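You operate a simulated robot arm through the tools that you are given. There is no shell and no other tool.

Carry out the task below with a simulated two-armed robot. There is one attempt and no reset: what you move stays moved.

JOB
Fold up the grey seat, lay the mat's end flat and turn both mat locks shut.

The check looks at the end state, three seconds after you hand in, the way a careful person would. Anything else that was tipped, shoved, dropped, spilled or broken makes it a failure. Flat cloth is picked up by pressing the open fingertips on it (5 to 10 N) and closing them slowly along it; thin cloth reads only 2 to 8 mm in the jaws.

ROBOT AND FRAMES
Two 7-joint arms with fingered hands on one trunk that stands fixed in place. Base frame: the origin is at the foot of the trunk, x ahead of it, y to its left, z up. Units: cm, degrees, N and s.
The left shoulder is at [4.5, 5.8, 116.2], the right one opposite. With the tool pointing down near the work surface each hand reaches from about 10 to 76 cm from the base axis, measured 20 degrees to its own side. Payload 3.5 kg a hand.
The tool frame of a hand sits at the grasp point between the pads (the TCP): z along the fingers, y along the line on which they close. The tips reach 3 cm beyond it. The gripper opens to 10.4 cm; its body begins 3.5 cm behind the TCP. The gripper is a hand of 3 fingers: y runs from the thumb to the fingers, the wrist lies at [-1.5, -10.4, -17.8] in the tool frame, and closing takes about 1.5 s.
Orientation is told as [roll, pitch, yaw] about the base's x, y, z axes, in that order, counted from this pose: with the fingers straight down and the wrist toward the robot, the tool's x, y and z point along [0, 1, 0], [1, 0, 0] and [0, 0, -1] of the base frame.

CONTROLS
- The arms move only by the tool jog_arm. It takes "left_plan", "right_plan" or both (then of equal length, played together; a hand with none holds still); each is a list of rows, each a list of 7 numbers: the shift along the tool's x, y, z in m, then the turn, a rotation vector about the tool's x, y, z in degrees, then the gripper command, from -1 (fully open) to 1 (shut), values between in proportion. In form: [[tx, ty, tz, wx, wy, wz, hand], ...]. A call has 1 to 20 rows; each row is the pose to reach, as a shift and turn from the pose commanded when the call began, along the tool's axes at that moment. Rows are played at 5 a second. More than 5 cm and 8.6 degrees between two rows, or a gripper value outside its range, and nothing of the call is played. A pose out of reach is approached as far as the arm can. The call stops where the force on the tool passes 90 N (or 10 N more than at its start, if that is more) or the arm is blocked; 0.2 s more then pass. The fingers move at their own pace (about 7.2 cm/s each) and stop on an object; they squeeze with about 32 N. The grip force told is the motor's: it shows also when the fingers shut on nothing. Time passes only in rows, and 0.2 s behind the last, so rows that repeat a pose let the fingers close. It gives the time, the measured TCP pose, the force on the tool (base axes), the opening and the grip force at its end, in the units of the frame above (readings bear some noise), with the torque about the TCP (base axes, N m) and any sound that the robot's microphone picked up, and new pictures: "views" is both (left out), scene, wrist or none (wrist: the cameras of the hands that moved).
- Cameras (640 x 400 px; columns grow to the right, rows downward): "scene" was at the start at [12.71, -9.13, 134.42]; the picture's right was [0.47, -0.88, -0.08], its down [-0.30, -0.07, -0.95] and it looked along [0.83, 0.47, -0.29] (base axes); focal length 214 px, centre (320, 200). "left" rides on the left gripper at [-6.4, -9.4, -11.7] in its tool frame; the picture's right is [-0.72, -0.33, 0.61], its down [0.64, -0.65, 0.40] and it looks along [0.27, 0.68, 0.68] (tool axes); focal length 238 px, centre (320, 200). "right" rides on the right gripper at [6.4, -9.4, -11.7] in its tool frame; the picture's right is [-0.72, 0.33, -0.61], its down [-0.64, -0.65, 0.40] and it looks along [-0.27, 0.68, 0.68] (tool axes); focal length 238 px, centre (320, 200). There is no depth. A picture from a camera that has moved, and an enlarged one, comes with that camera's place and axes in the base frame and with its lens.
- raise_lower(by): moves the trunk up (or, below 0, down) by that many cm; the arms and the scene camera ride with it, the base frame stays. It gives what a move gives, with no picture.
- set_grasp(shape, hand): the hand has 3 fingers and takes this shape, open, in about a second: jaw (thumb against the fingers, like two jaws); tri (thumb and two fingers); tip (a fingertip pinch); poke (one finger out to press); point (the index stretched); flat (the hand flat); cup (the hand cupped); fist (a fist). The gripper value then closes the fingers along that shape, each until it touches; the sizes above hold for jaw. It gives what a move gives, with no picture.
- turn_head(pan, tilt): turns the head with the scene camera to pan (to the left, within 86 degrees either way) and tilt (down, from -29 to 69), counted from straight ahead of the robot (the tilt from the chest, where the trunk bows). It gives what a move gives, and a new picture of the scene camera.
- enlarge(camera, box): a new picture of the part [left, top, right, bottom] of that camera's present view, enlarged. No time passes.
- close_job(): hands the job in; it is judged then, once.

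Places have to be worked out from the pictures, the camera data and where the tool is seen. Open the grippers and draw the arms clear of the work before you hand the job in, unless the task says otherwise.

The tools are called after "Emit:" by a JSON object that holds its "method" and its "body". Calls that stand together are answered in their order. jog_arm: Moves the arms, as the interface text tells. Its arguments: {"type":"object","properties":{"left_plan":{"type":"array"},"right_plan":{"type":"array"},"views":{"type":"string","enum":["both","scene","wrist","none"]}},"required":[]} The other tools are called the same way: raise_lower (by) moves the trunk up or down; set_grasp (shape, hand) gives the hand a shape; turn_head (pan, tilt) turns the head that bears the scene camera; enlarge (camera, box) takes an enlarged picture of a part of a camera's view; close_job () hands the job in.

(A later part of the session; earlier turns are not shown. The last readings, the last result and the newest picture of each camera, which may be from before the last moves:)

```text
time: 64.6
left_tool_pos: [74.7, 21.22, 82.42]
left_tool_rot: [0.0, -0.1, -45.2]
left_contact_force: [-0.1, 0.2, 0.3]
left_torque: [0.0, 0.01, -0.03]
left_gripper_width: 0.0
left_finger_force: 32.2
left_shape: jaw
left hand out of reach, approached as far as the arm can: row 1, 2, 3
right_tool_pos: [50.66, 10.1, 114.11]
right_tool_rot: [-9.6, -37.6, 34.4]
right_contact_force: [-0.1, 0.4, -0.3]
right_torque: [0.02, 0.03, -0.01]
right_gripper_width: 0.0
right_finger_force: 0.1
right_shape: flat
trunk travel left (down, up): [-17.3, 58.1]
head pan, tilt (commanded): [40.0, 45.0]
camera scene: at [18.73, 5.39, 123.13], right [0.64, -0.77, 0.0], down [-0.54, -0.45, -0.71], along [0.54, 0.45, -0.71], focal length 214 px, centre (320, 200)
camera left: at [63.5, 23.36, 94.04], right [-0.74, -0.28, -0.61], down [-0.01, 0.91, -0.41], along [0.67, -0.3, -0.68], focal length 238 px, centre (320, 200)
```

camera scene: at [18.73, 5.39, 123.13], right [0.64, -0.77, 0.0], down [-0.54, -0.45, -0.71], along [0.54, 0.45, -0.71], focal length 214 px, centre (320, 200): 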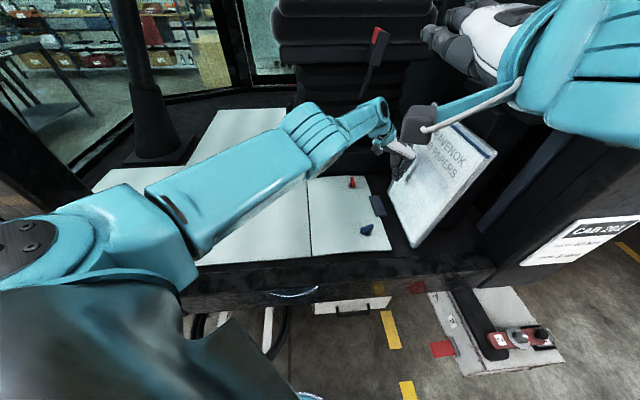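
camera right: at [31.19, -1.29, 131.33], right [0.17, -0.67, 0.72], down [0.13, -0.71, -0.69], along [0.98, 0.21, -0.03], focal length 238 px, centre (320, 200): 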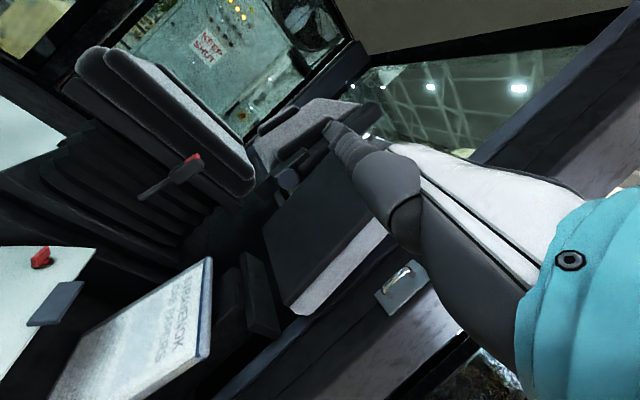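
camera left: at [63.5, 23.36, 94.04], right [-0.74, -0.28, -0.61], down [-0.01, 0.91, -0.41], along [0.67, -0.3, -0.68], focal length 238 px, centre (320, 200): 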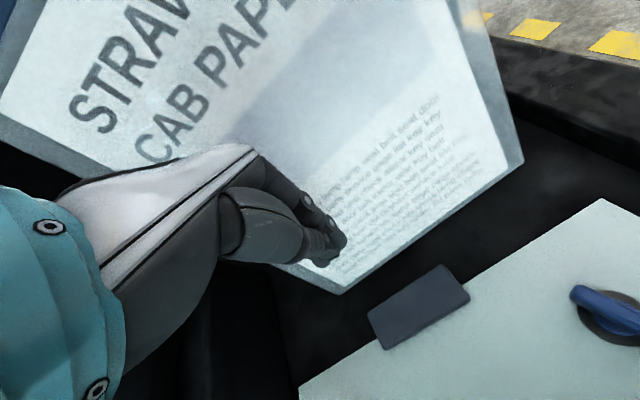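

Contact with the papers is gone and they stand as before. I move the left hand up and left, turning it back toward yaw −20°, to bring the arm back into its earlier good posture.

Emit:
{"method": "jog_arm", "body": {"left_plan": [[0.007, -0.018, -0.016, 0, 0, -4, 1], [0.014, -0.037, -0.032, 0, 0, -8, 1], [0.021, -0.055, -0.048, 0, 0, -12.5, 1], [0.028, -0.073, -0.064, 0, 0, -17, 1], [0.0356, -0.091, -0.08, 0, 0, -21, 1], [0.0427, -0.11, -0.096, 0, 0, -25, 1]], "views": "scene"}}

```text
time: 66.0
left_tool_pos: [76.33, 33.74, 92.38]
left_tool_rot: [-0.1, 0.1, -20.1]
left_contact_force: [-0.3, 0.0, -0.1]
left_torque: [-0.01, -0.02, 0.01]
left_gripper_width: 0.0
left_finger_force: 32.0
left_shape: jaw
left hand out of reach, approached as far as the arm can: row 1, 2, 3, 4, 5, 6
right_tool_pos: [50.73, 10.13, 114.14]
right_tool_rot: [-9.6, -37.7, 34.3]
right_contact_force: [0.4, -0.2, -0.5]
right_torque: [0.01, -0.01, 0.01]
right_gripper_width: 0.01
right_finger_force: 0.1
right_shape: flat
trunk travel left (down, up): [-17.3, 58.1]
head pan, tilt (commanded): [40.0, 45.0]
camera scene: at [18.71, 5.36, 123.13], right [0.64, -0.77, 0.0], down [-0.54, -0.45, -0.71], along [0.54, 0.45, -0.71], focal length 214 px, centre (320, 200)
```

scene: 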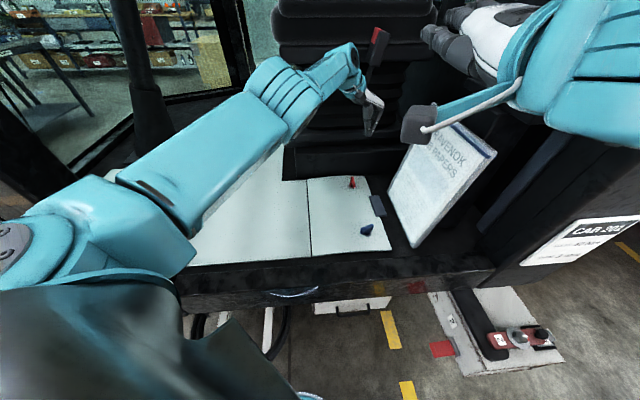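

The hand still sits farther out than asked, so some joint is at its limit in this posture. I draw it further up and back toward [60, 40, 105] with yaw 0, to let the arm unfold into its normal posture.

Emit:
{"method": "jog_arm", "body": {"left_plan": [[0, -0.017, -0.0126, 0, 0, -2, 1], [0, -0.034, -0.0252, 0, 0, -4, 1], [0, -0.051, -0.0378, 0, 0, -6, 1], [0, -0.068, -0.05, 0, 0, -8, 1], [0, -0.085, -0.063, 0, 0, -10, 1], [0, -0.103, -0.0756, 0, 0, -12, 1], [0, -0.12, -0.088, 0, 0, -14, 1], [0, -0.137, -0.1, 0, 0, -16, 1], [0, -0.154, -0.113, 0, 0, -18, 1], [0, -0.171, -0.126, 0, 0, -20, 1]], "views": "scene"}}

```text
time: 68.2
left_tool_pos: [72.3, 43.37, 107.96]
left_tool_rot: [-0.1, 0.2, -1.2]
left_contact_force: [-0.3, 0.7, -0.8]
left_torque: [0.01, 0.02, -0.01]
left_gripper_width: 0.0
left_finger_force: 32.4
left_shape: jaw
left hand out of reach, approached as far as the arm can: row 1, 2, 3, 4, 5, 6, 7, 8, 9, 10
right_tool_pos: [50.74, 10.1, 114.22]
right_tool_rot: [-9.6, -37.6, 34.3]
right_contact_force: [0.3, -0.1, -0.5]
right_torque: [-0.03, 0.02, -0.02]
right_gripper_width: 0.0
right_finger_force: 0.0
right_shape: flat
trunk travel left (down, up): [-17.3, 58.1]
head pan, tilt (commanded): [40.0, 45.0]
camera scene: at [18.75, 5.36, 123.12], right [0.64, -0.77, 0.0], down [-0.54, -0.45, -0.71], along [0.54, 0.45, -0.71], focal length 214 px, centre (320, 200)
```

scene: 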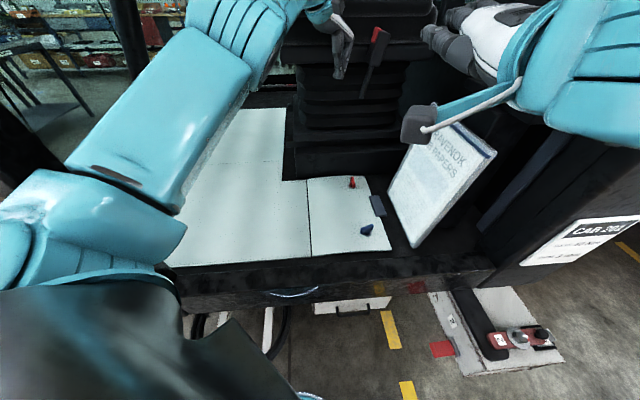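

The arm still cannot draw the hand in while the fingers point straight down. I let the hand pitch up by 30° while retreating toward [55, 38, 110], to take the wrist off its limit.

Emit:
{"method": "jog_arm", "body": {"left_plan": [[-0.0058, -0.017, -0.002, -3, 0, 0, 1], [-0.0115, -0.034, -0.004, -6, 0, 0, 1], [-0.0173, -0.052, -0.006, -9, 0, 0, 1], [-0.023, -0.069, -0.008, -12, 0, 0, 1], [-0.0288, -0.086, -0.01, -15, 0, 0, 1], [-0.0345, -0.103, -0.012, -18, 0, 0, 1], [-0.04, -0.12, -0.014, -21, 0, 0, 1], [-0.046, -0.138, -0.016, -24, 0, 0, 1], [-0.052, -0.155, -0.018, -27, 0, 0, 1], [-0.0575, -0.172, -0.02, -30, 0, 0, 1]], "views": "scene"}}

```text
time: 69.7
left_tool_pos: [73.72, 44.73, 114.94]
left_tool_rot: [-1.0, -15.5, -2.0]
left_contact_force: [-39.3, -32.2, -5.6]
left_torque: [0.58, -0.68, -0.17]
left_gripper_width: 0.0
left_finger_force: 32.2
left_shape: jaw
left hand out of reach, approached as far as the arm can: row 1, 2, 3, 4, 5, 6, 7
right_tool_pos: [50.17, 9.89, 114.58]
right_tool_rot: [-9.7, -37.9, 34.3]
right_contact_force: [0.3, 0.3, 0.3]
right_torque: [-0.01, -0.01, -0.01]
right_gripper_width: 0.0
right_finger_force: 0.0
right_shape: flat
trunk travel left (down, up): [-17.3, 58.1]
head pan, tilt (commanded): [40.0, 45.0]
stopped in row 7 (left hand): the force on the tool passed its limit at 97 N (the readings are from after the stop); the commanded pose is now the measured one
camera scene: at [18.12, 5.07, 123.3], right [0.64, -0.77, 0.0], down [-0.54, -0.45, -0.71], along [0.55, 0.46, -0.7], focal length 214 px, centre (320, 200)
```

scene: 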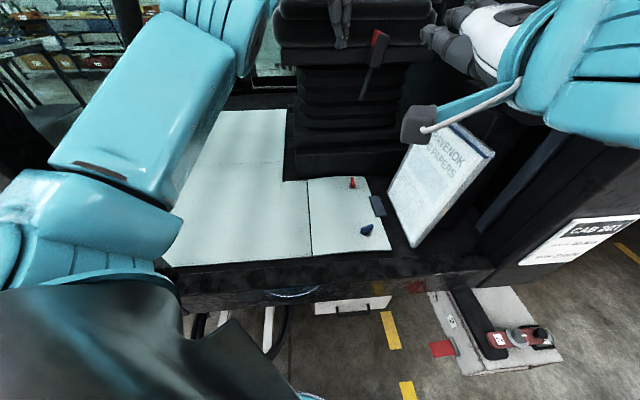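

The fingers bumped the driver's seat edge when the hand pitched up; I back off from it at once. I believe the left elbow is stretched straight, and moving down and back should let it bend again, so I go toward [68, 40, 100] with the fingers down.

Emit:
{"method": "jog_arm", "body": {"left_plan": [[-0.0058, -0.0117, 0.0162, 2, 0, 0, 1], [-0.0116, -0.0233, 0.0325, 4, 0, 0, 1], [-0.0174, -0.035, 0.0487, 6, 0, 0, 1], [-0.0232, -0.0467, 0.065, 8, 0, 0, 1], [-0.029, -0.0583, 0.081, 10, 0, 0, 1], [-0.0348, -0.07, 0.097, 12, 0, 0, 1], [-0.04, -0.0816, 0.1136, 14, 0, 0, 1], [-0.0464, -0.0933, 0.13, 15.5, 0, 0, 1]], "views": "scene"}}

```text
time: 71.5
left_tool_pos: [74.31, 43.48, 100.48]
left_tool_rot: [-0.9, 0.1, -1.5]
left_contact_force: [0.1, -0.5, -0.8]
left_torque: [0.03, 0.02, 0.02]
left_gripper_width: 0.0
left_finger_force: 32.0
left_shape: jaw
left hand out of reach, approached as far as the arm can: row 1, 2, 3, 4, 5, 6, 7, 8
right_tool_pos: [50.6, 10.02, 114.24]
right_tool_rot: [-9.7, -37.6, 34.2]
right_contact_force: [-0.3, 0.6, -0.1]
right_torque: [-0.02, 0.02, -0.04]
right_gripper_width: 0.01
right_finger_force: 0.0
right_shape: flat
trunk travel left (down, up): [-17.3, 58.1]
head pan, tilt (commanded): [40.0, 45.0]
camera scene: at [18.75, 5.37, 123.12], right [0.64, -0.77, 0.0], down [-0.54, -0.45, -0.71], along [0.54, 0.45, -0.71], focal length 214 px, centre (320, 200)
```

scene: 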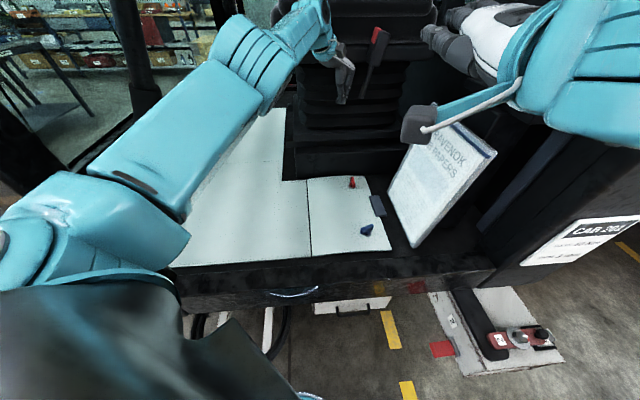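

The left wrist stays on a sphere of about 60 cm around its shoulder, so the elbow is straight. Before trying to swing the left arm to the right, I first draw the right hand back out of the way.

Emit:
{"method": "jog_arm", "body": {"right_plan": [[-0.0093, -0.0101, -0.0149, 0, 0, 0, -1], [-0.0185, -0.0203, -0.0298, 0, 0, 0, -1], [-0.0278, -0.0304, -0.0446, 0, 0, 0, -1], [-0.037, -0.0405, -0.0595, 0, 0, 0, -1], [-0.0463, -0.0507, -0.0744, 0, 0, 0, -1], [-0.0555, -0.0608, -0.0893, 0, 0, 0, -1], [-0.0648, -0.0709, -0.104, 0, 0, 0, -1], [-0.074, -0.0811, -0.119, 0, 0, 0, -1], [-0.0833, -0.0912, -0.134, 0, 0, 0, -1]], "views": "scene"}}

```text
time: 73.5
left_tool_pos: [74.37, 43.34, 100.62]
left_tool_rot: [-0.9, 0.1, -1.6]
left_contact_force: [-0.4, -0.6, -0.2]
left_torque: [-0.02, -0.02, -0.04]
left_gripper_width: 0.01
left_finger_force: 32.1
left_shape: jaw
right_tool_pos: [40.81, -3.84, 120.27]
right_tool_rot: [-9.6, -37.7, 34.3]
right_contact_force: [0.6, -0.1, 0.7]
right_torque: [0.03, 0.02, -0.04]
right_gripper_width: 0.0
right_finger_force: 0.0
right_shape: flat
trunk travel left (down, up): [-17.3, 58.1]
head pan, tilt (commanded): [40.0, 45.0]
camera scene: at [18.72, 5.35, 123.13], right [0.64, -0.77, 0.0], down [-0.54, -0.45, -0.71], along [0.54, 0.45, -0.71], focal length 214 px, centre (320, 200)
```

scene: 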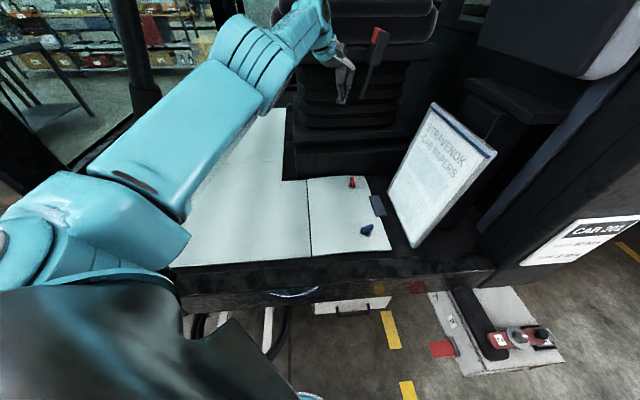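

The right hand is out of the way, and the papers and folded seat look unchanged. I try moving the left hand to the right and inward, toward [62, 30, 100].

Emit:
{"method": "jog_arm", "body": {"left_plan": [[-0.0152, -0.0134, 0, 0, 0, 0, 1], [-0.0303, -0.0268, 0, 0, 0, 0, 1], [-0.0455, -0.0401, 0, 0, 0, 0, 1], [-0.0607, -0.0535, 0, 0, 0, 0, 1], [-0.0758, -0.0669, 0, 0, 0, 0, 1], [-0.091, -0.0803, 0, 0, 0, 0, 1], [-0.106, -0.0936, 0, 0, 0, 0, 1], [-0.1213, -0.107, 0, 0, 0, 0, 1], [-0.1365, -0.1204, 0, 0, 0, 0, 1]], "views": "scene"}}

```text
time: 75.1
left_tool_pos: [74.64, 39.86, 101.76]
left_tool_rot: [0.3, 2.7, 2.3]
left_contact_force: [-11.0, 22.1, -10.0]
left_torque: [-1.24, -0.33, 0.63]
left_gripper_width: 0.0
left_finger_force: 32.6
left_shape: jaw
left hand out of reach, approached as far as the arm can: row 1, 2, 3, 4, 5, 6, 7, 8
right_tool_pos: [40.94, -3.95, 120.23]
right_tool_rot: [-9.5, -37.7, 34.1]
right_contact_force: [0.0, -2.0, 0.7]
right_torque: [0.07, 0.01, 0.06]
right_gripper_width: 0.0
right_finger_force: 0.0
right_shape: flat
trunk travel left (down, up): [-17.3, 58.1]
head pan, tilt (commanded): [40.0, 45.0]
stopped in row 8 (left hand): the force on the tool passed its limit at 101 N (the readings are from after the stop); the commanded pose is now the measured one
camera scene: at [18.73, 5.22, 123.14], right [0.64, -0.77, 0.0], down [-0.54, -0.45, -0.71], along [0.54, 0.46, -0.71], focal length 214 px, centre (320, 200)
```

scene: 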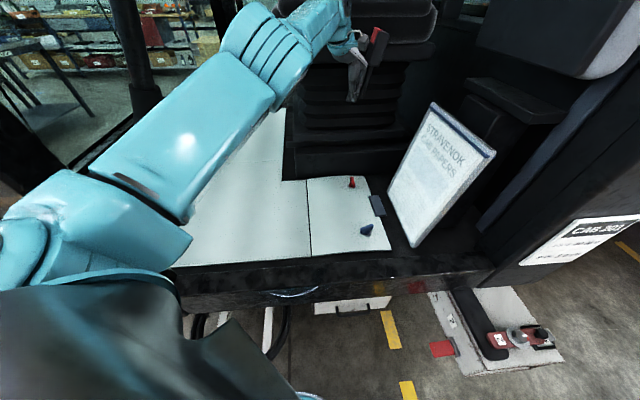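

The hand touched the belt buckle's side, so I back off to the left at once. The joint covers show the elbow axis is upright, so a clockwise hand turn (negative yaw) with an inward pull should bend the straight elbow; I try that in small steps.

Emit:
{"method": "jog_arm", "body": {"left_plan": [[0.0152, -0.0044, 0, 0, 0, 0, 1], [0.0256, -0.014, 0.0007, 0, 0, 5, 1], [0.0262, -0.0289, 0.0014, 0, 0, 12, 1], [0.0218, -0.0441, 0.0021, 0, 0, 19, 1], [0.0174, -0.0593, 0.0028, 0, 0, 26, 1]], "views": "scene"}}

```text
time: 76.3
left_tool_pos: [70.59, 41.35, 102.68]
left_tool_rot: [-1.1, 1.8, -24.9]
left_contact_force: [-0.6, -0.1, -1.0]
left_torque: [-0.02, 0.0, -0.01]
left_gripper_width: 0.01
left_finger_force: 31.7
left_shape: jaw
left hand out of reach, approached as far as the arm can: row 3, 4, 5
right_tool_pos: [40.94, -3.75, 120.19]
right_tool_rot: [-9.6, -37.7, 34.3]
right_contact_force: [-0.6, 0.3, -0.5]
right_torque: [-0.02, -0.02, 0.0]
right_gripper_width: 0.01
right_finger_force: 0.0
right_shape: flat
trunk travel left (down, up): [-17.3, 58.1]
head pan, tilt (commanded): [40.0, 45.0]
camera scene: at [18.72, 5.37, 123.13], right [0.64, -0.77, 0.0], down [-0.54, -0.45, -0.71], along [0.54, 0.45, -0.71], focal length 214 px, centre (320, 200)
```

scene: 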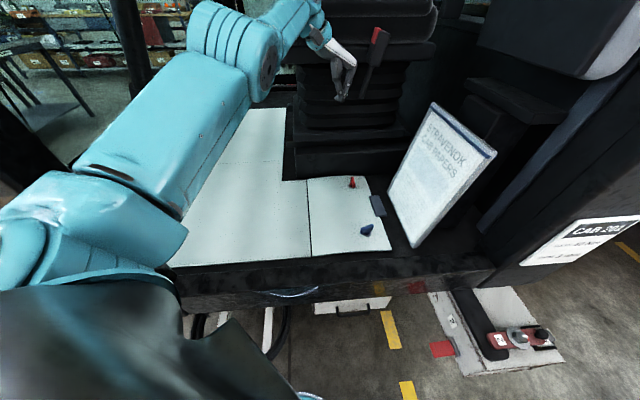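

That works: the hand moved inward and is free. I continue the same combination, inward and clockwise, toward [62, 40, 101] at yaw −45°.

Emit:
{"method": "jog_arm", "body": {"left_plan": [[0.007, -0.014, 0.002, 0, 0, 4, 1], [0.014, -0.028, 0.004, 0, 0, 8, 1], [0.021, -0.042, 0.006, 0, 0, 12, 1], [0.026, -0.056, 0.008, 0, 0, 16, 1], [0.031, -0.07, 0.01, 0, 0, 20, 1], [0.031, -0.085, 0.012, 0, 0, 22, 1], [0.031, -0.1, 0.014, 0, 0, 22, 1]], "views": "scene"}}

```text
time: 77.9
left_tool_pos: [62.97, 48.45, 101.34]
left_tool_rot: [-1.6, 1.2, -46.6]
left_contact_force: [0.3, -0.7, 0.2]
left_torque: [-0.01, 0.0, -0.02]
left_gripper_width: 0.0
left_finger_force: 32.0
left_shape: jaw
left hand out of reach, approached as far as the arm can: row 3, 4, 5, 6
right_tool_pos: [40.86, -3.82, 120.24]
right_tool_rot: [-9.6, -37.9, 34.4]
right_contact_force: [-0.6, -0.2, 0.6]
right_torque: [-0.01, 0.0, -0.03]
right_gripper_width: 0.01
right_finger_force: 0.2
right_shape: flat
trunk travel left (down, up): [-17.3, 58.1]
head pan, tilt (commanded): [40.0, 45.0]
camera scene: at [18.71, 5.36, 123.13], right [0.64, -0.77, 0.0], down [-0.54, -0.45, -0.71], along [0.54, 0.45, -0.71], focal length 214 px, centre (320, 200)
```

scene: 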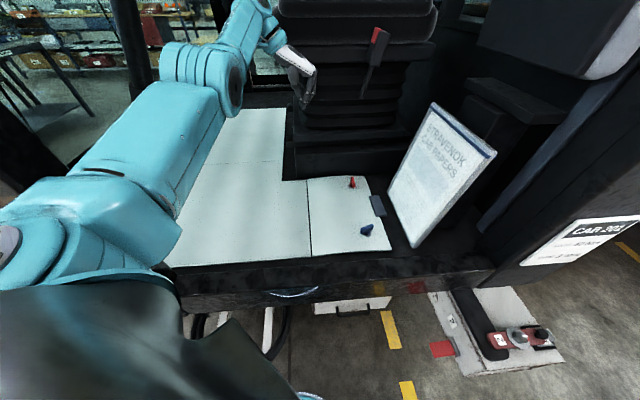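

The posture is loosening (the last row was within reach). I draw the hand further in over the main mat, toward [54, 40, 98].

Emit:
{"method": "jog_arm", "body": {"left_plan": [[-0.0155, 0, 0.004, 0, 0, 0, 1], [-0.031, 0, 0.008, 0, 0, 0, 1], [-0.0465, 0, 0.012, 0, 0, 0, 1], [-0.062, 0, 0.0165, 0, 0, 0, 1], [-0.0775, 0, 0.0205, 0, 0, 0, 1], [-0.093, 0, 0.0247, 0, 0, 0, 1], [-0.1085, 0, 0.029, 0, 0, 0, 1], [-0.124, 0, 0.033, 0, 0, 0, 1]], "views": "scene"}}

```text
time: 79.7
left_tool_pos: [53.8, 40.03, 98.57]
left_tool_rot: [-1.6, 1.3, -46.5]
left_contact_force: [1.1, -0.2, 0.0]
left_torque: [0.01, 0.03, 0.03]
left_gripper_width: 0.0
left_finger_force: 31.6
left_shape: jaw
right_tool_pos: [40.97, -3.87, 120.2]
right_tool_rot: [-9.5, -37.7, 34.4]
right_contact_force: [-0.1, -0.1, 0.1]
right_torque: [-0.02, 0.02, 0.0]
right_gripper_width: 0.01
right_finger_force: 0.1
right_shape: flat
trunk travel left (down, up): [-17.3, 58.1]
head pan, tilt (commanded): [40.0, 45.0]
camera scene: at [18.73, 5.36, 123.13], right [0.64, -0.77, 0.0], down [-0.54, -0.45, -0.71], along [0.54, 0.45, -0.71], focal length 214 px, centre (320, 200)
```

scene: 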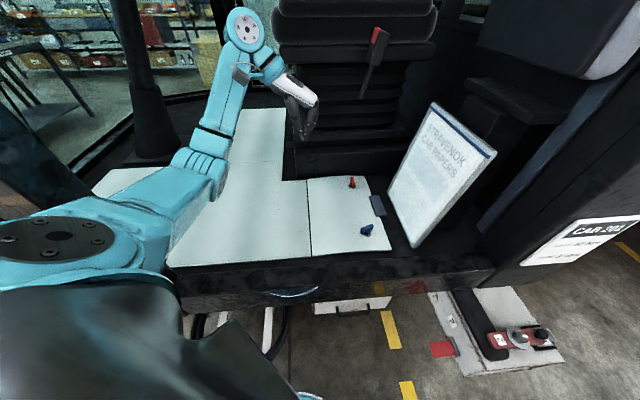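

The arm is back in its good posture ([53.8, 40, 98.6]), and buckle and papers look unchanged. For the rest I will push the bars with a single finger rather than turn the whole hand; I set the left hand to the poke shape and look at it.

Emit:
{"method": "set_grasp", "body": {"hand": "left", "shape": "poke"}}

Emit:
{"method": "enlarge", "body": {"camera": "left", "box": [0, 0, 640, 400]}}

Emit:
{"method": "enlarge", "body": {"camera": "scene", "box": [220, 0, 360, 170]}}

```text
time: 80.6
left_tool_pos: [53.78, 40.19, 98.63]
left_tool_rot: [-1.6, 1.3, -46.6]
left_contact_force: [-1.2, 0.1, 0.3]
left_torque: [-0.04, 0.0, -0.02]
left_gripper_width: 0.0
left_finger_force: 0.1
left_shape: poke
right_tool_pos: [40.9, -3.7, 120.21]
right_tool_rot: [-9.6, -37.8, 34.3]
right_contact_force: [0.0, -0.4, 0.7]
right_torque: [-0.01, -0.04, 0.04]
right_gripper_width: 0.01
right_finger_force: 0.0
right_shape: flat
trunk travel left (down, up): [-17.3, 58.1]
head pan, tilt (commanded): [40.0, 45.0]
```

```text
1.00 times, centred on (320, 200) of left (not enlarged: the box is as wide or as high as the picture)
camera zoom: at [43.14, 42.56, 110.66], right [-0.77, -0.26, -0.59], down [0.0, 0.91, -0.41], along [0.64, -0.31, -0.7], focal length 238 px, centre (320, 200)
```

zoom: 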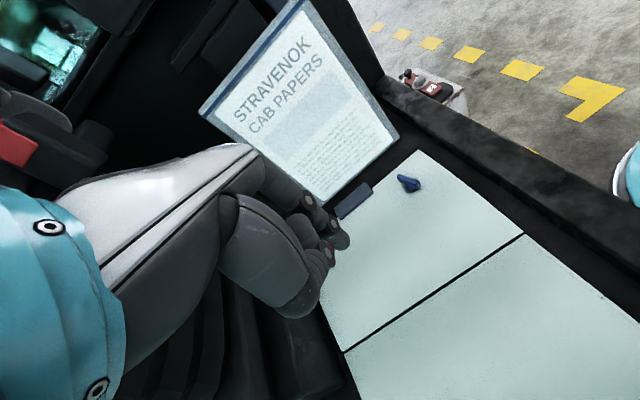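

```text
2.35 times, centred on (290, 85) of scene
camera zoom: at [18.73, 5.36, 123.12], right [0.64, -0.77, 0.0], down [-0.54, -0.45, -0.71], along [0.54, 0.45, -0.71], focal length 505 px, centre (391, 471)
```

zoom: 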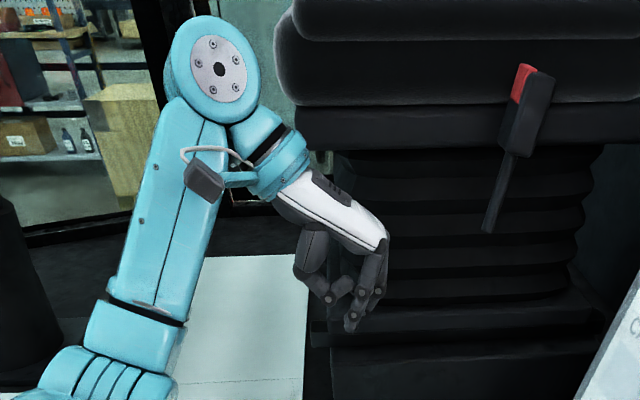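

The poke hand has one finger out along the tool direction. I zoom in to find where its tip is.

Emit:
{"method": "enlarge", "body": {"camera": "left", "box": [260, 160, 400, 330]}}

Emit:
{"method": "enlarge", "body": {"camera": "scene", "box": [275, 80, 325, 150]}}

```text
2.35 times, centred on (330, 245) of left
camera zoom: at [43.14, 42.56, 110.66], right [-0.77, -0.26, -0.59], down [0.0, 0.91, -0.41], along [0.64, -0.31, -0.7], focal length 561 px, centre (296, 94)
```

zoom: 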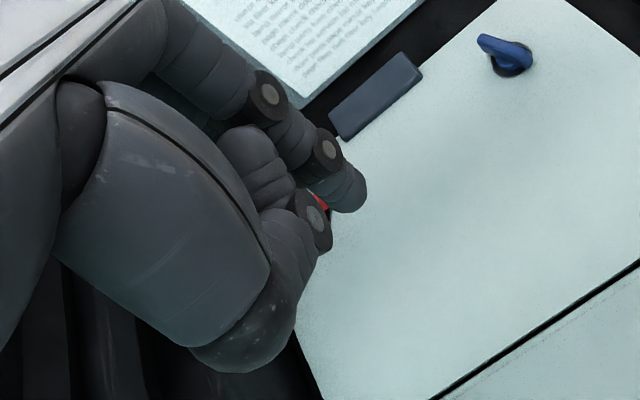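

```text
5.71 times, centred on (300, 115) of scene
camera zoom: at [18.73, 5.36, 123.12], right [0.64, -0.77, 0.0], down [-0.54, -0.45, -0.71], along [0.54, 0.45, -0.71], focal length 1226 px, centre (434, 686)
```

zoom: 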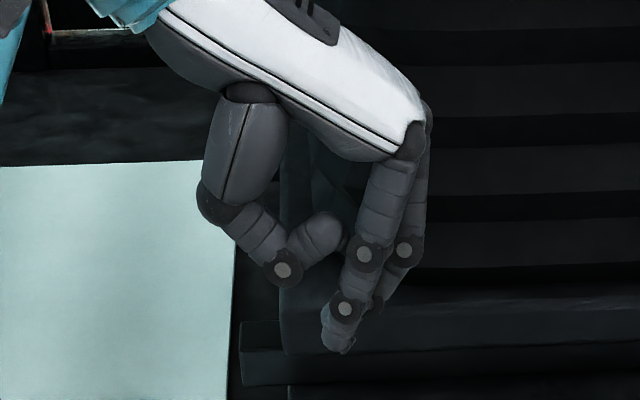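

The poke tip is about 3.3 cm below the TCP and ~0.7 cm toward tool −x. I carry it to beside the blue lock, above [57, 16.5], at height 84.

Emit:
{"method": "jog_arm", "body": {"left_plan": [[-0.0111, 0.0166, 0.0121, 0, 0, 0, -1], [-0.0222, 0.0333, 0.0242, 0, 0, 0, -1], [-0.0333, 0.0499, 0.0363, 0, 0, 0, -1], [-0.0444, 0.0665, 0.0484, 0, 0, 0, -1], [-0.0555, 0.0831, 0.0605, 0, 0, 0, -1], [-0.0667, 0.0998, 0.0727, 0, 0, 0, -1], [-0.0778, 0.1164, 0.0848, 0, 0, 0, -1], [-0.0889, 0.133, 0.0969, 0, 0, 0, -1], [-0.1, 0.1496, 0.109, 0, 0, 0, -1], [-0.1111, 0.1663, 0.1211, 0, 0, 0, -1], [-0.1222, 0.1829, 0.1332, 0, 0, 0, -1], [-0.1333, 0.1995, 0.1453, 0, 0, 0, -1]], "views": "both"}}

Emit:
{"method": "enlarge", "body": {"camera": "scene", "box": [320, 170, 420, 260]}}

```text
time: 83.2
left_tool_pos: [57.43, 16.42, 83.85]
left_tool_rot: [-1.6, 1.3, -46.5]
left_contact_force: [-0.3, -0.9, -0.5]
left_torque: [0.0, -0.04, 0.01]
left_gripper_width: 0.02
left_finger_force: 0.1
left_shape: poke
right_tool_pos: [40.82, -3.79, 120.22]
right_tool_rot: [-9.5, -37.7, 34.3]
right_contact_force: [-0.5, -0.6, -0.1]
right_torque: [0.01, 0.03, -0.02]
right_gripper_width: 0.0
right_finger_force: 0.0
right_shape: flat
trunk travel left (down, up): [-17.3, 58.1]
head pan, tilt (commanded): [40.0, 45.0]
camera scene: at [18.74, 5.36, 123.12], right [0.64, -0.77, 0.0], down [-0.54, -0.45, -0.71], along [0.54, 0.45, -0.71], focal length 214 px, centre (320, 200)
camera left: at [46.67, 18.84, 95.87], right [-0.77, -0.26, -0.59], down [0.0, 0.91, -0.41], along [0.64, -0.31, -0.7], focal length 238 px, centre (320, 200)
```

scene: 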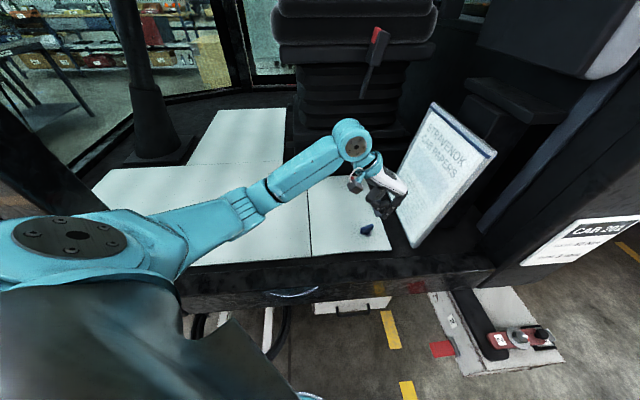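
left: 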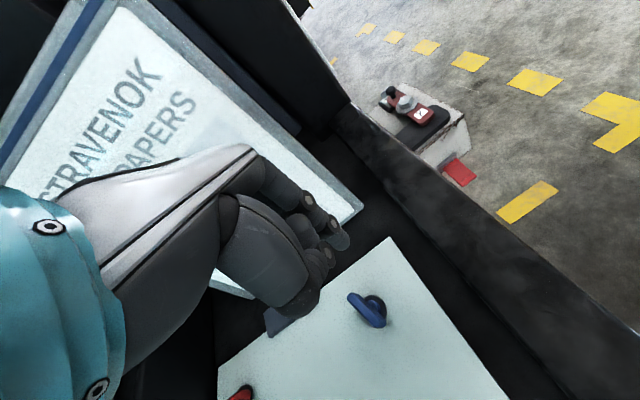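

```text
4.44 times, centred on (370, 215) of scene
camera zoom: at [18.74, 5.36, 123.12], right [0.64, -0.77, 0.0], down [-0.54, -0.45, -0.71], along [0.54, 0.45, -0.71], focal length 953 px, centre (98, 133)
```

zoom: 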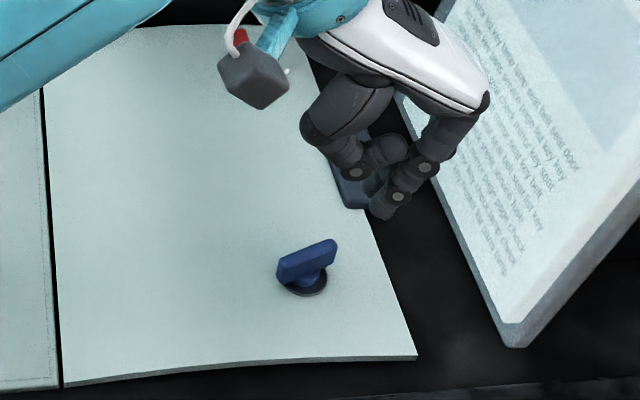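

The fingertip hovers over [56.8, 15.9]; the blue bar's near end is at about [57.4, 21]. I lower the finger beside it to z≈68.5 first.

Emit:
{"method": "jog_arm", "body": {"left_plan": [[0.0011, -0.0004, 0.02, 0, 0, 0, -1], [0.0022, -0.0008, 0.04, 0, 0, 0, -1], [0.0034, -0.0012, 0.06, 0, 0, 0, -1], [0.0045, -0.0016, 0.08, 0, 0, 0, -1], [0.0057, -0.002, 0.1, 0, 0, 0, -1], [0.0068, -0.0024, 0.12, 0, 0, 0, -1]], "views": "wrist"}}

Emit:
{"method": "enlarge", "body": {"camera": "scene", "box": [336, 195, 400, 247]}}

```text
time: 84.6
left_tool_pos: [57.3, 16.71, 71.79]
left_tool_rot: [-1.6, 1.3, -46.6]
left_contact_force: [0.7, -0.4, -0.4]
left_torque: [-0.03, 0.0, -0.01]
left_gripper_width: 0.0
left_finger_force: 0.0
left_shape: poke
right_tool_pos: [40.93, -3.79, 120.18]
right_tool_rot: [-9.5, -37.5, 34.3]
right_contact_force: [0.3, -1.1, 0.5]
right_torque: [-0.01, -0.04, 0.01]
right_gripper_width: 0.0
right_finger_force: 0.1
right_shape: flat
trunk travel left (down, up): [-17.3, 58.1]
head pan, tilt (commanded): [40.0, 45.0]
camera left: at [46.6, 19.32, 83.94], right [-0.77, -0.26, -0.59], down [0.0, 0.91, -0.41], along [0.64, -0.31, -0.7], focal length 238 px, centre (320, 200)
```

left: 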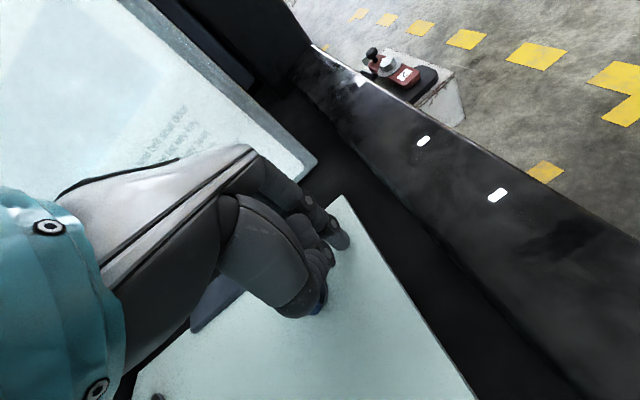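

```text
7.69 times, centred on (368, 221) of scene
camera zoom: at [18.74, 5.36, 123.12], right [0.64, -0.77, 0.0], down [-0.54, -0.45, -0.71], along [0.54, 0.45, -0.71], focal length 1650 px, centre (-49, 38)
```

zoom: 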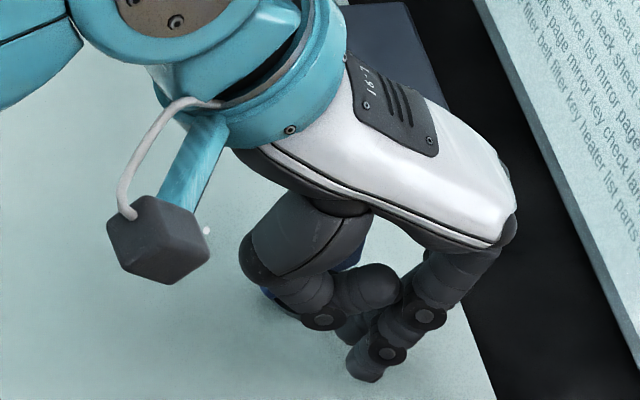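

The tip stands at about [56.7, 16.2, 68.5], just short of the bar's near end. I push it slowly toward +y to turn the bar the remaining way clockwise.

Emit:
{"method": "jog_arm", "body": {"left_plan": [[0.0041, -0.0044, 0, 0, 0, 0, -1], [0.0082, -0.0087, 0, 0, 0, 0, -1], [0.0124, -0.0131, 0, 0, 0, 0, -1], [0.0165, -0.0174, 0, 0, 0, 0, -1], [0.0199, -0.021, 0, 0, 0, 0, -1], [0.0227, -0.024, 0, 0, 0, 0, -1], [0.0254, -0.0269, 0, 0, 0, 0, -1], [0.0282, -0.0298, 0, 0, 0, 0, -1]], "views": "wrist"}}

Emit:
{"method": "enlarge", "body": {"camera": "scene", "box": [336, 195, 400, 247]}}

```text
time: 86.4
left_tool_pos: [56.92, 20.6, 71.95]
left_tool_rot: [-1.9, 1.2, -46.9]
left_contact_force: [-14.1, -21.1, 4.8]
left_torque: [-0.38, 0.26, -0.33]
left_gripper_width: 0.0
left_finger_force: 0.2
left_shape: poke
right_tool_pos: [40.77, -4.0, 120.32]
right_tool_rot: [-9.6, -37.8, 34.3]
right_contact_force: [0.4, -0.6, 0.0]
right_torque: [0.02, -0.01, 0.01]
right_gripper_width: 0.02
right_finger_force: 0.0
right_shape: flat
trunk travel left (down, up): [-17.3, 58.1]
head pan, tilt (commanded): [40.0, 45.0]
camera left: at [46.31, 23.23, 84.04], right [-0.77, -0.26, -0.58], down [0.01, 0.91, -0.41], along [0.64, -0.32, -0.7], focal length 238 px, centre (320, 200)
```

left: 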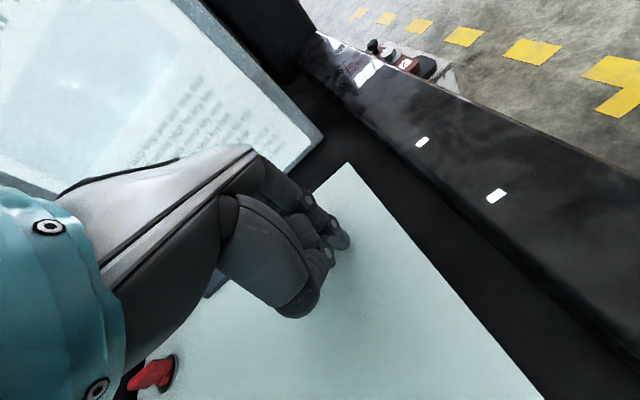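

```text
7.69 times, centred on (368, 221) of scene
camera zoom: at [18.58, 5.17, 123.17], right [0.64, -0.77, 0.0], down [-0.54, -0.45, -0.71], along [0.54, 0.46, -0.71], focal length 1650 px, centre (-49, 38)
```

zoom: 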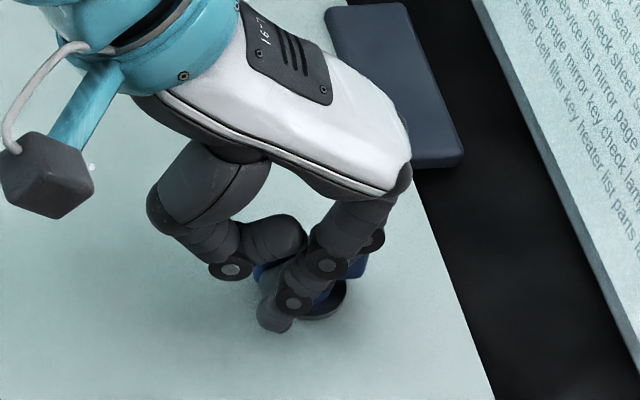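

The finger now meets 25 N, so the bar may be at its stop. I back off and lift the finger to look at the bar.

Emit:
{"method": "jog_arm", "body": {"left_plan": [[-0.01, 0.0106, 0, 0, 0, 0, -1], [-0.0206, 0.0218, 0, 0, 0, 0, -1], [-0.0206, 0.0218, -0.02, 0, 0, 0, -1], [-0.0206, 0.0218, -0.045, 0, 0, 0, -1], [-0.0206, 0.0218, -0.07, 0, 0, 0, -1], [-0.0206, 0.0218, -0.1, 0, 0, 0, -1]], "views": "wrist"}}

Emit:
{"method": "enlarge", "body": {"camera": "scene", "box": [350, 215, 390, 247]}}

Emit:
{"method": "enlarge", "body": {"camera": "left", "box": [300, 220, 460, 340]}}

```text
time: 87.8
left_tool_pos: [57.65, 18.12, 81.87]
left_tool_rot: [-1.6, 1.4, -46.6]
left_contact_force: [0.9, 0.4, 0.7]
left_torque: [-0.01, -0.01, -0.02]
left_gripper_width: 0.0
left_finger_force: 0.0
left_shape: poke
right_tool_pos: [40.84, -3.74, 120.2]
right_tool_rot: [-9.6, -37.7, 34.3]
right_contact_force: [-0.1, 0.1, -0.4]
right_torque: [0.0, 0.02, -0.03]
right_gripper_width: 0.0
right_finger_force: 0.0
right_shape: flat
trunk travel left (down, up): [-17.3, 58.1]
head pan, tilt (commanded): [40.0, 45.0]
camera left: at [46.97, 20.59, 93.88], right [-0.77, -0.26, -0.59], down [0.0, 0.91, -0.41], along [0.64, -0.31, -0.7], focal length 238 px, centre (320, 200)
```

left: 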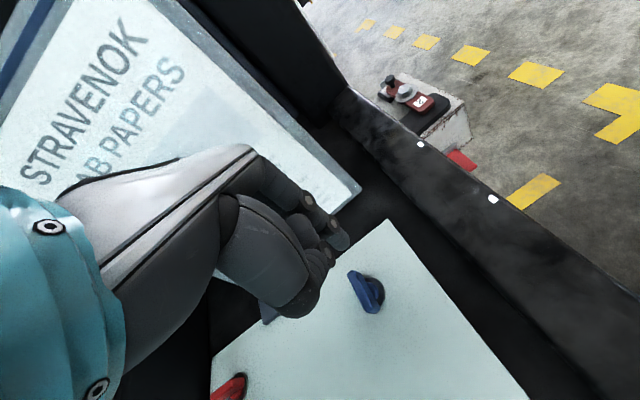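

```text
12.50 times, centred on (370, 231) of scene
camera zoom: at [18.72, 5.36, 123.13], right [0.64, -0.77, 0.0], down [-0.54, -0.45, -0.71], along [0.54, 0.45, -0.71], focal length 2681 px, centre (-305, -188)
```

zoom: 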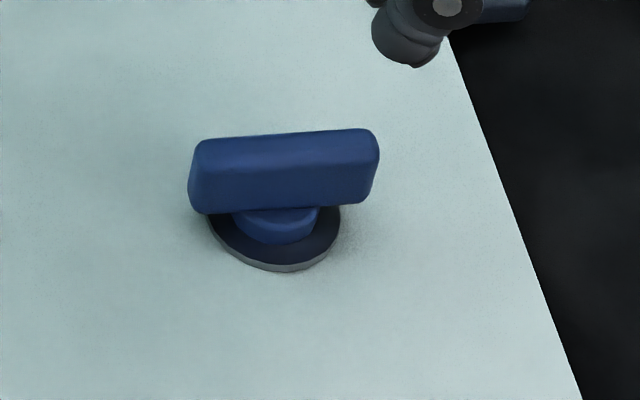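

```text
3.33 times, centred on (380, 280) of left
camera zoom: at [46.97, 20.59, 93.88], right [-0.77, -0.26, -0.59], down [0.0, 0.91, -0.41], along [0.64, -0.31, -0.7], focal length 794 px, centre (120, -67)
```

zoom: 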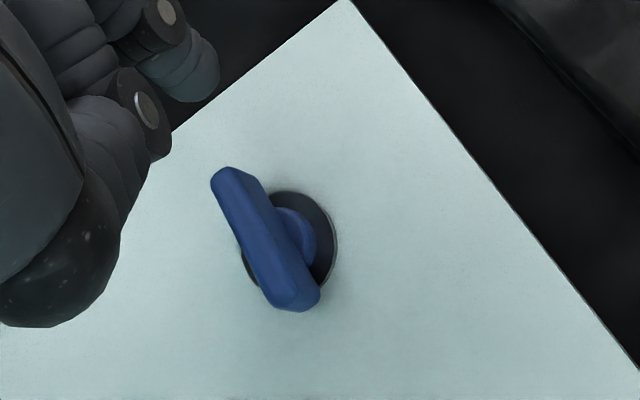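

The blue bar now lies at about −45°, i.e. crosswise to the mat's edge, against its stop: blue is shut. Next the red lock; I move the left hand up and over toward it while changing to yaw +10°, pitch −20°, which keeps the wrist well inside its reach.

Emit:
{"method": "jog_arm", "body": {"left_plan": [[0.008, -0.001, -0.02, -2.04, 1.07, -5.59, -1], [0.025, -0.003, -0.035, -4.08, 2.13, -11.2, -1], [0.045, -0.006, -0.045, -6.12, 3.2, -16.8, -1], [0.065, -0.008, -0.05, -8.16, 4.26, -22.4, -1], [0.086, -0.011, -0.05, -10.2, 5.33, -28, -1], [0.107, -0.0135, -0.05, -12.2, 6.4, -33.5, -1], [0.128, -0.016, -0.05, -14.3, 7.46, -39.1, -1], [0.149, -0.019, -0.05, -16.3, 8.5, -44.7, -1], [0.17, -0.0215, -0.048, -18.4, 9.6, -50.3, -1], [0.191, -0.0243, -0.0458, -20.4, 10.65, -55.9, -1]], "views": "both"}}

Emit:
{"method": "enlarge", "body": {"camera": "scene", "box": [300, 140, 420, 260]}}

```text
time: 90.0
left_tool_pos: [69.84, 32.93, 86.02]
left_tool_rot: [-0.1, -20.2, 10.1]
left_contact_force: [-0.3, -0.1, 0.7]
left_torque: [0.0, -0.01, 0.02]
left_gripper_width: 0.0
left_finger_force: 0.1
left_shape: poke
right_tool_pos: [40.9, -3.78, 120.19]
right_tool_rot: [-9.6, -37.6, 34.3]
right_contact_force: [1.0, -0.5, 0.5]
right_torque: [-0.02, 0.01, -0.03]
right_gripper_width: 0.02
right_finger_force: 0.1
right_shape: flat
trunk travel left (down, up): [-17.3, 58.1]
head pan, tilt (commanded): [40.0, 45.0]
camera scene: at [18.74, 5.36, 123.12], right [0.64, -0.77, 0.0], down [-0.54, -0.45, -0.71], along [0.54, 0.45, -0.71], focal length 214 px, centre (320, 200)
camera left: at [58.34, 24.49, 93.65], right [0.03, -0.73, -0.69], down [-0.58, 0.55, -0.6], along [0.81, 0.42, -0.4], focal length 238 px, centre (320, 200)
```

scene: 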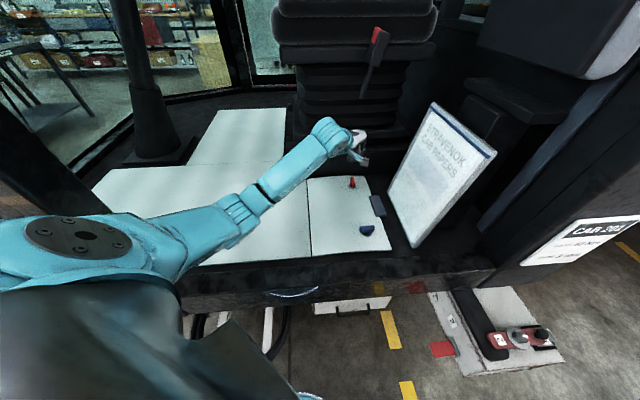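
left: 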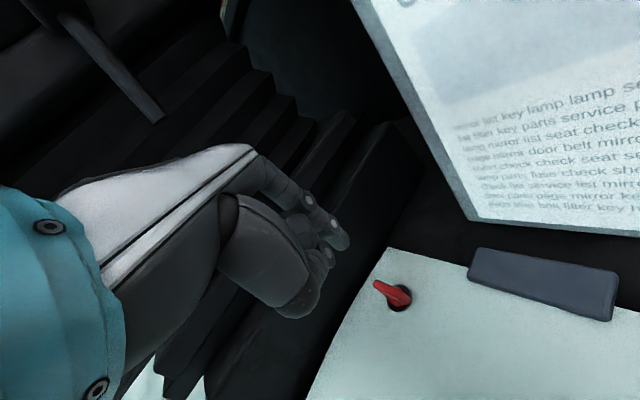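

```text
3.33 times, centred on (360, 200) of scene
camera zoom: at [18.74, 5.36, 123.12], right [0.64, -0.77, 0.0], down [-0.54, -0.45, -0.71], along [0.54, 0.45, -0.71], focal length 715 px, centre (187, 200)
```

zoom: 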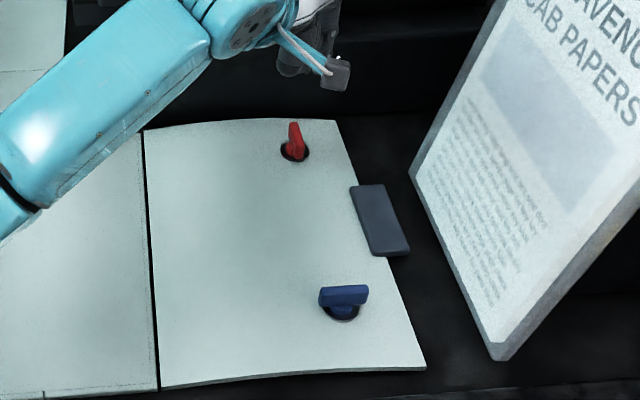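

The red lock's bar centre is at about [75.1, 36.2], still along the edge (45°). I bring the finger over the spot to its right, then lower it beside the bar's near end, tip at about [75.3, 32.5, 68.5].

Emit:
{"method": "jog_arm", "body": {"left_plan": [[-0.0019, 0.0049, 0.0178, 0, 0, 0, -1], [-0.0038, 0.0098, 0.0356, 0, 0, 0, -1], [-0.0057, 0.0147, 0.0533, 0, 0, 0, -1], [-0.0076, 0.0196, 0.0711, 0, 0, 0, -1], [-0.0076, 0.0138, 0.087, 0, 0, 0, -1], [-0.0076, 0.008, 0.103, 0, 0, 0, -1], [-0.0076, 0.0022, 0.119, 0, 0, 0, -1], [-0.0076, -0.0036, 0.135, 0, 0, 0, -1], [-0.0076, -0.0094, 0.15, 0, 0, 0, -1]], "views": "both"}}

Emit:
{"method": "enlarge", "body": {"camera": "scene", "box": [326, 160, 390, 212]}}

Emit:
{"method": "enlarge", "body": {"camera": "left", "box": [240, 160, 440, 330]}}

```text
time: 92.0
left_tool_pos: [74.19, 32.86, 71.56]
left_tool_rot: [0.0, -20.1, 10.0]
left_contact_force: [1.2, -0.8, 0.7]
left_torque: [-0.01, 0.01, -0.03]
left_gripper_width: 0.0
left_finger_force: 0.0
left_shape: poke
right_tool_pos: [40.91, -3.79, 120.18]
right_tool_rot: [-9.6, -37.7, 34.3]
right_contact_force: [-1.2, -0.6, 0.5]
right_torque: [0.03, -0.03, 0.01]
right_gripper_width: 0.02
right_finger_force: 0.1
right_shape: flat
trunk travel left (down, up): [-17.3, 58.1]
head pan, tilt (commanded): [40.0, 45.0]
camera scene: at [18.74, 5.35, 123.12], right [0.64, -0.77, 0.0], down [-0.54, -0.45, -0.71], along [0.54, 0.45, -0.71], focal length 214 px, centre (320, 200)
camera left: at [62.69, 24.43, 79.33], right [0.03, -0.73, -0.69], down [-0.58, 0.55, -0.6], along [0.82, 0.42, -0.4], focal length 238 px, centre (320, 200)
```

scene: 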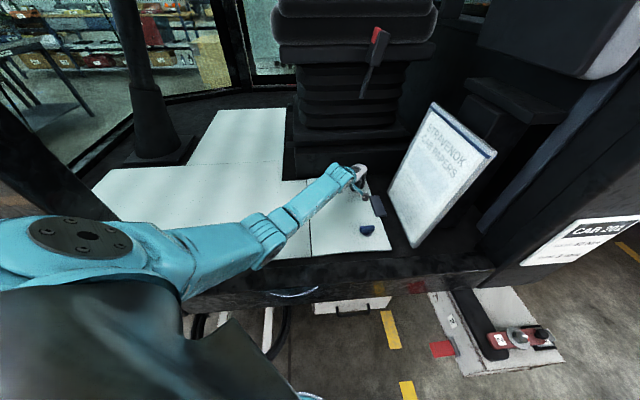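
left: 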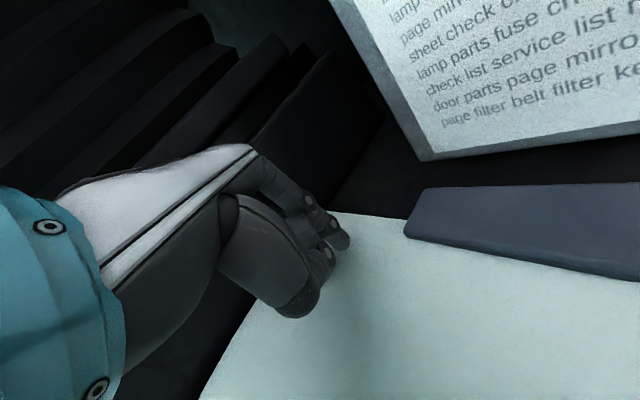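

```text
7.69 times, centred on (358, 186) of scene
camera zoom: at [18.74, 5.35, 123.12], right [0.64, -0.77, 0.0], down [-0.54, -0.45, -0.71], along [0.54, 0.45, -0.71], focal length 1650 px, centre (28, 308)
```

zoom: 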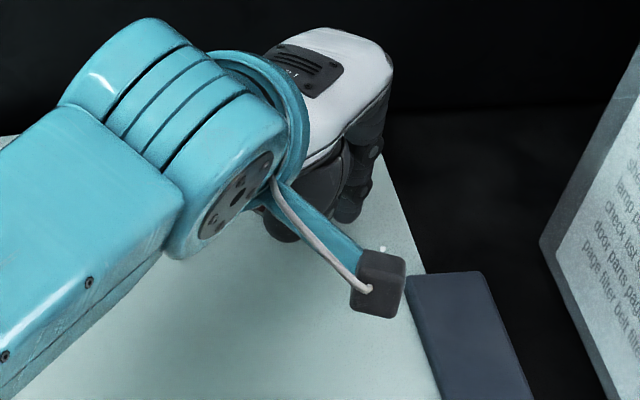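

```text
2.35 times, centred on (340, 245) of left
camera zoom: at [62.69, 24.43, 79.33], right [0.03, -0.73, -0.69], down [-0.58, 0.55, -0.6], along [0.82, 0.42, -0.4], focal length 561 px, centre (273, 94)
```

zoom: 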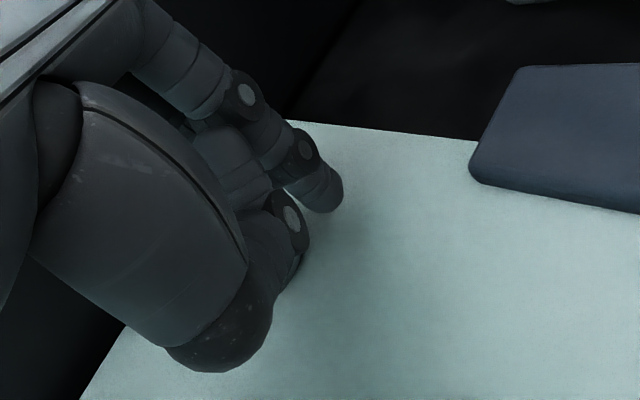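

The finger stands beside the red bar without contact. I sweep it around the lock clockwise on a 2.6 cm radius, first half of the way, so that it pushes the bar's near end.

Emit:
{"method": "jog_arm", "body": {"left_plan": [[0.0066, 0.0002, 0, 0, 0, 0, -1], [0.0131, 0.0004, 0.0001, 0, 0, 0, -1], [0.0158, -0.0056, -0.002, 0, 0, 0, -1], [0.0199, -0.0106, -0.0039, 0, 0, 0, -1], [0.025, -0.0145, -0.0053, 0, 0, 0, -1]], "views": "wrist"}}

Emit:
{"method": "enlarge", "body": {"camera": "left", "box": [240, 160, 440, 330]}}

Emit:
{"method": "enlarge", "body": {"camera": "scene", "box": [326, 160, 390, 212]}}

```text
time: 93.2
left_tool_pos: [72.24, 35.26, 71.53]
left_tool_rot: [0.2, -19.9, 10.1]
left_contact_force: [-4.2, -2.1, 2.4]
left_torque: [0.0, 0.02, 0.0]
left_gripper_width: 0.0
left_finger_force: 0.0
left_shape: poke
right_tool_pos: [40.83, -3.84, 120.2]
right_tool_rot: [-9.5, -37.7, 34.4]
right_contact_force: [0.2, 0.7, -0.1]
right_torque: [0.02, 0.0, 0.01]
right_gripper_width: 0.0
right_finger_force: 0.0
right_shape: flat
trunk travel left (down, up): [-17.3, 58.1]
head pan, tilt (commanded): [40.0, 45.0]
camera left: at [60.72, 26.73, 79.23], right [0.03, -0.72, -0.69], down [-0.58, 0.55, -0.6], along [0.81, 0.42, -0.4], focal length 238 px, centre (320, 200)
```

left: 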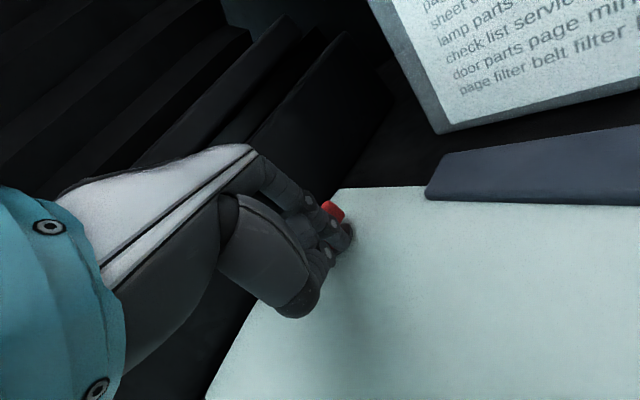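

```text
2.35 times, centred on (340, 245) of left
camera zoom: at [60.72, 26.73, 79.23], right [0.03, -0.72, -0.69], down [-0.58, 0.55, -0.6], along [0.81, 0.42, -0.4], focal length 561 px, centre (273, 94)
```

zoom: 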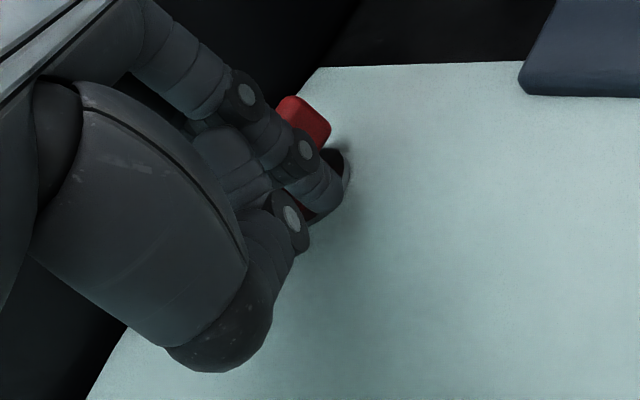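

```text
7.69 times, centred on (358, 186) of scene
camera zoom: at [18.72, 5.35, 123.13], right [0.64, -0.77, 0.0], down [-0.54, -0.45, -0.71], along [0.54, 0.45, -0.71], focal length 1650 px, centre (28, 308)
```

zoom: 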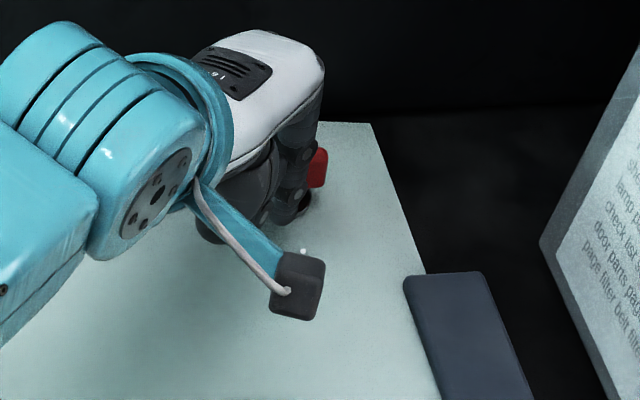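

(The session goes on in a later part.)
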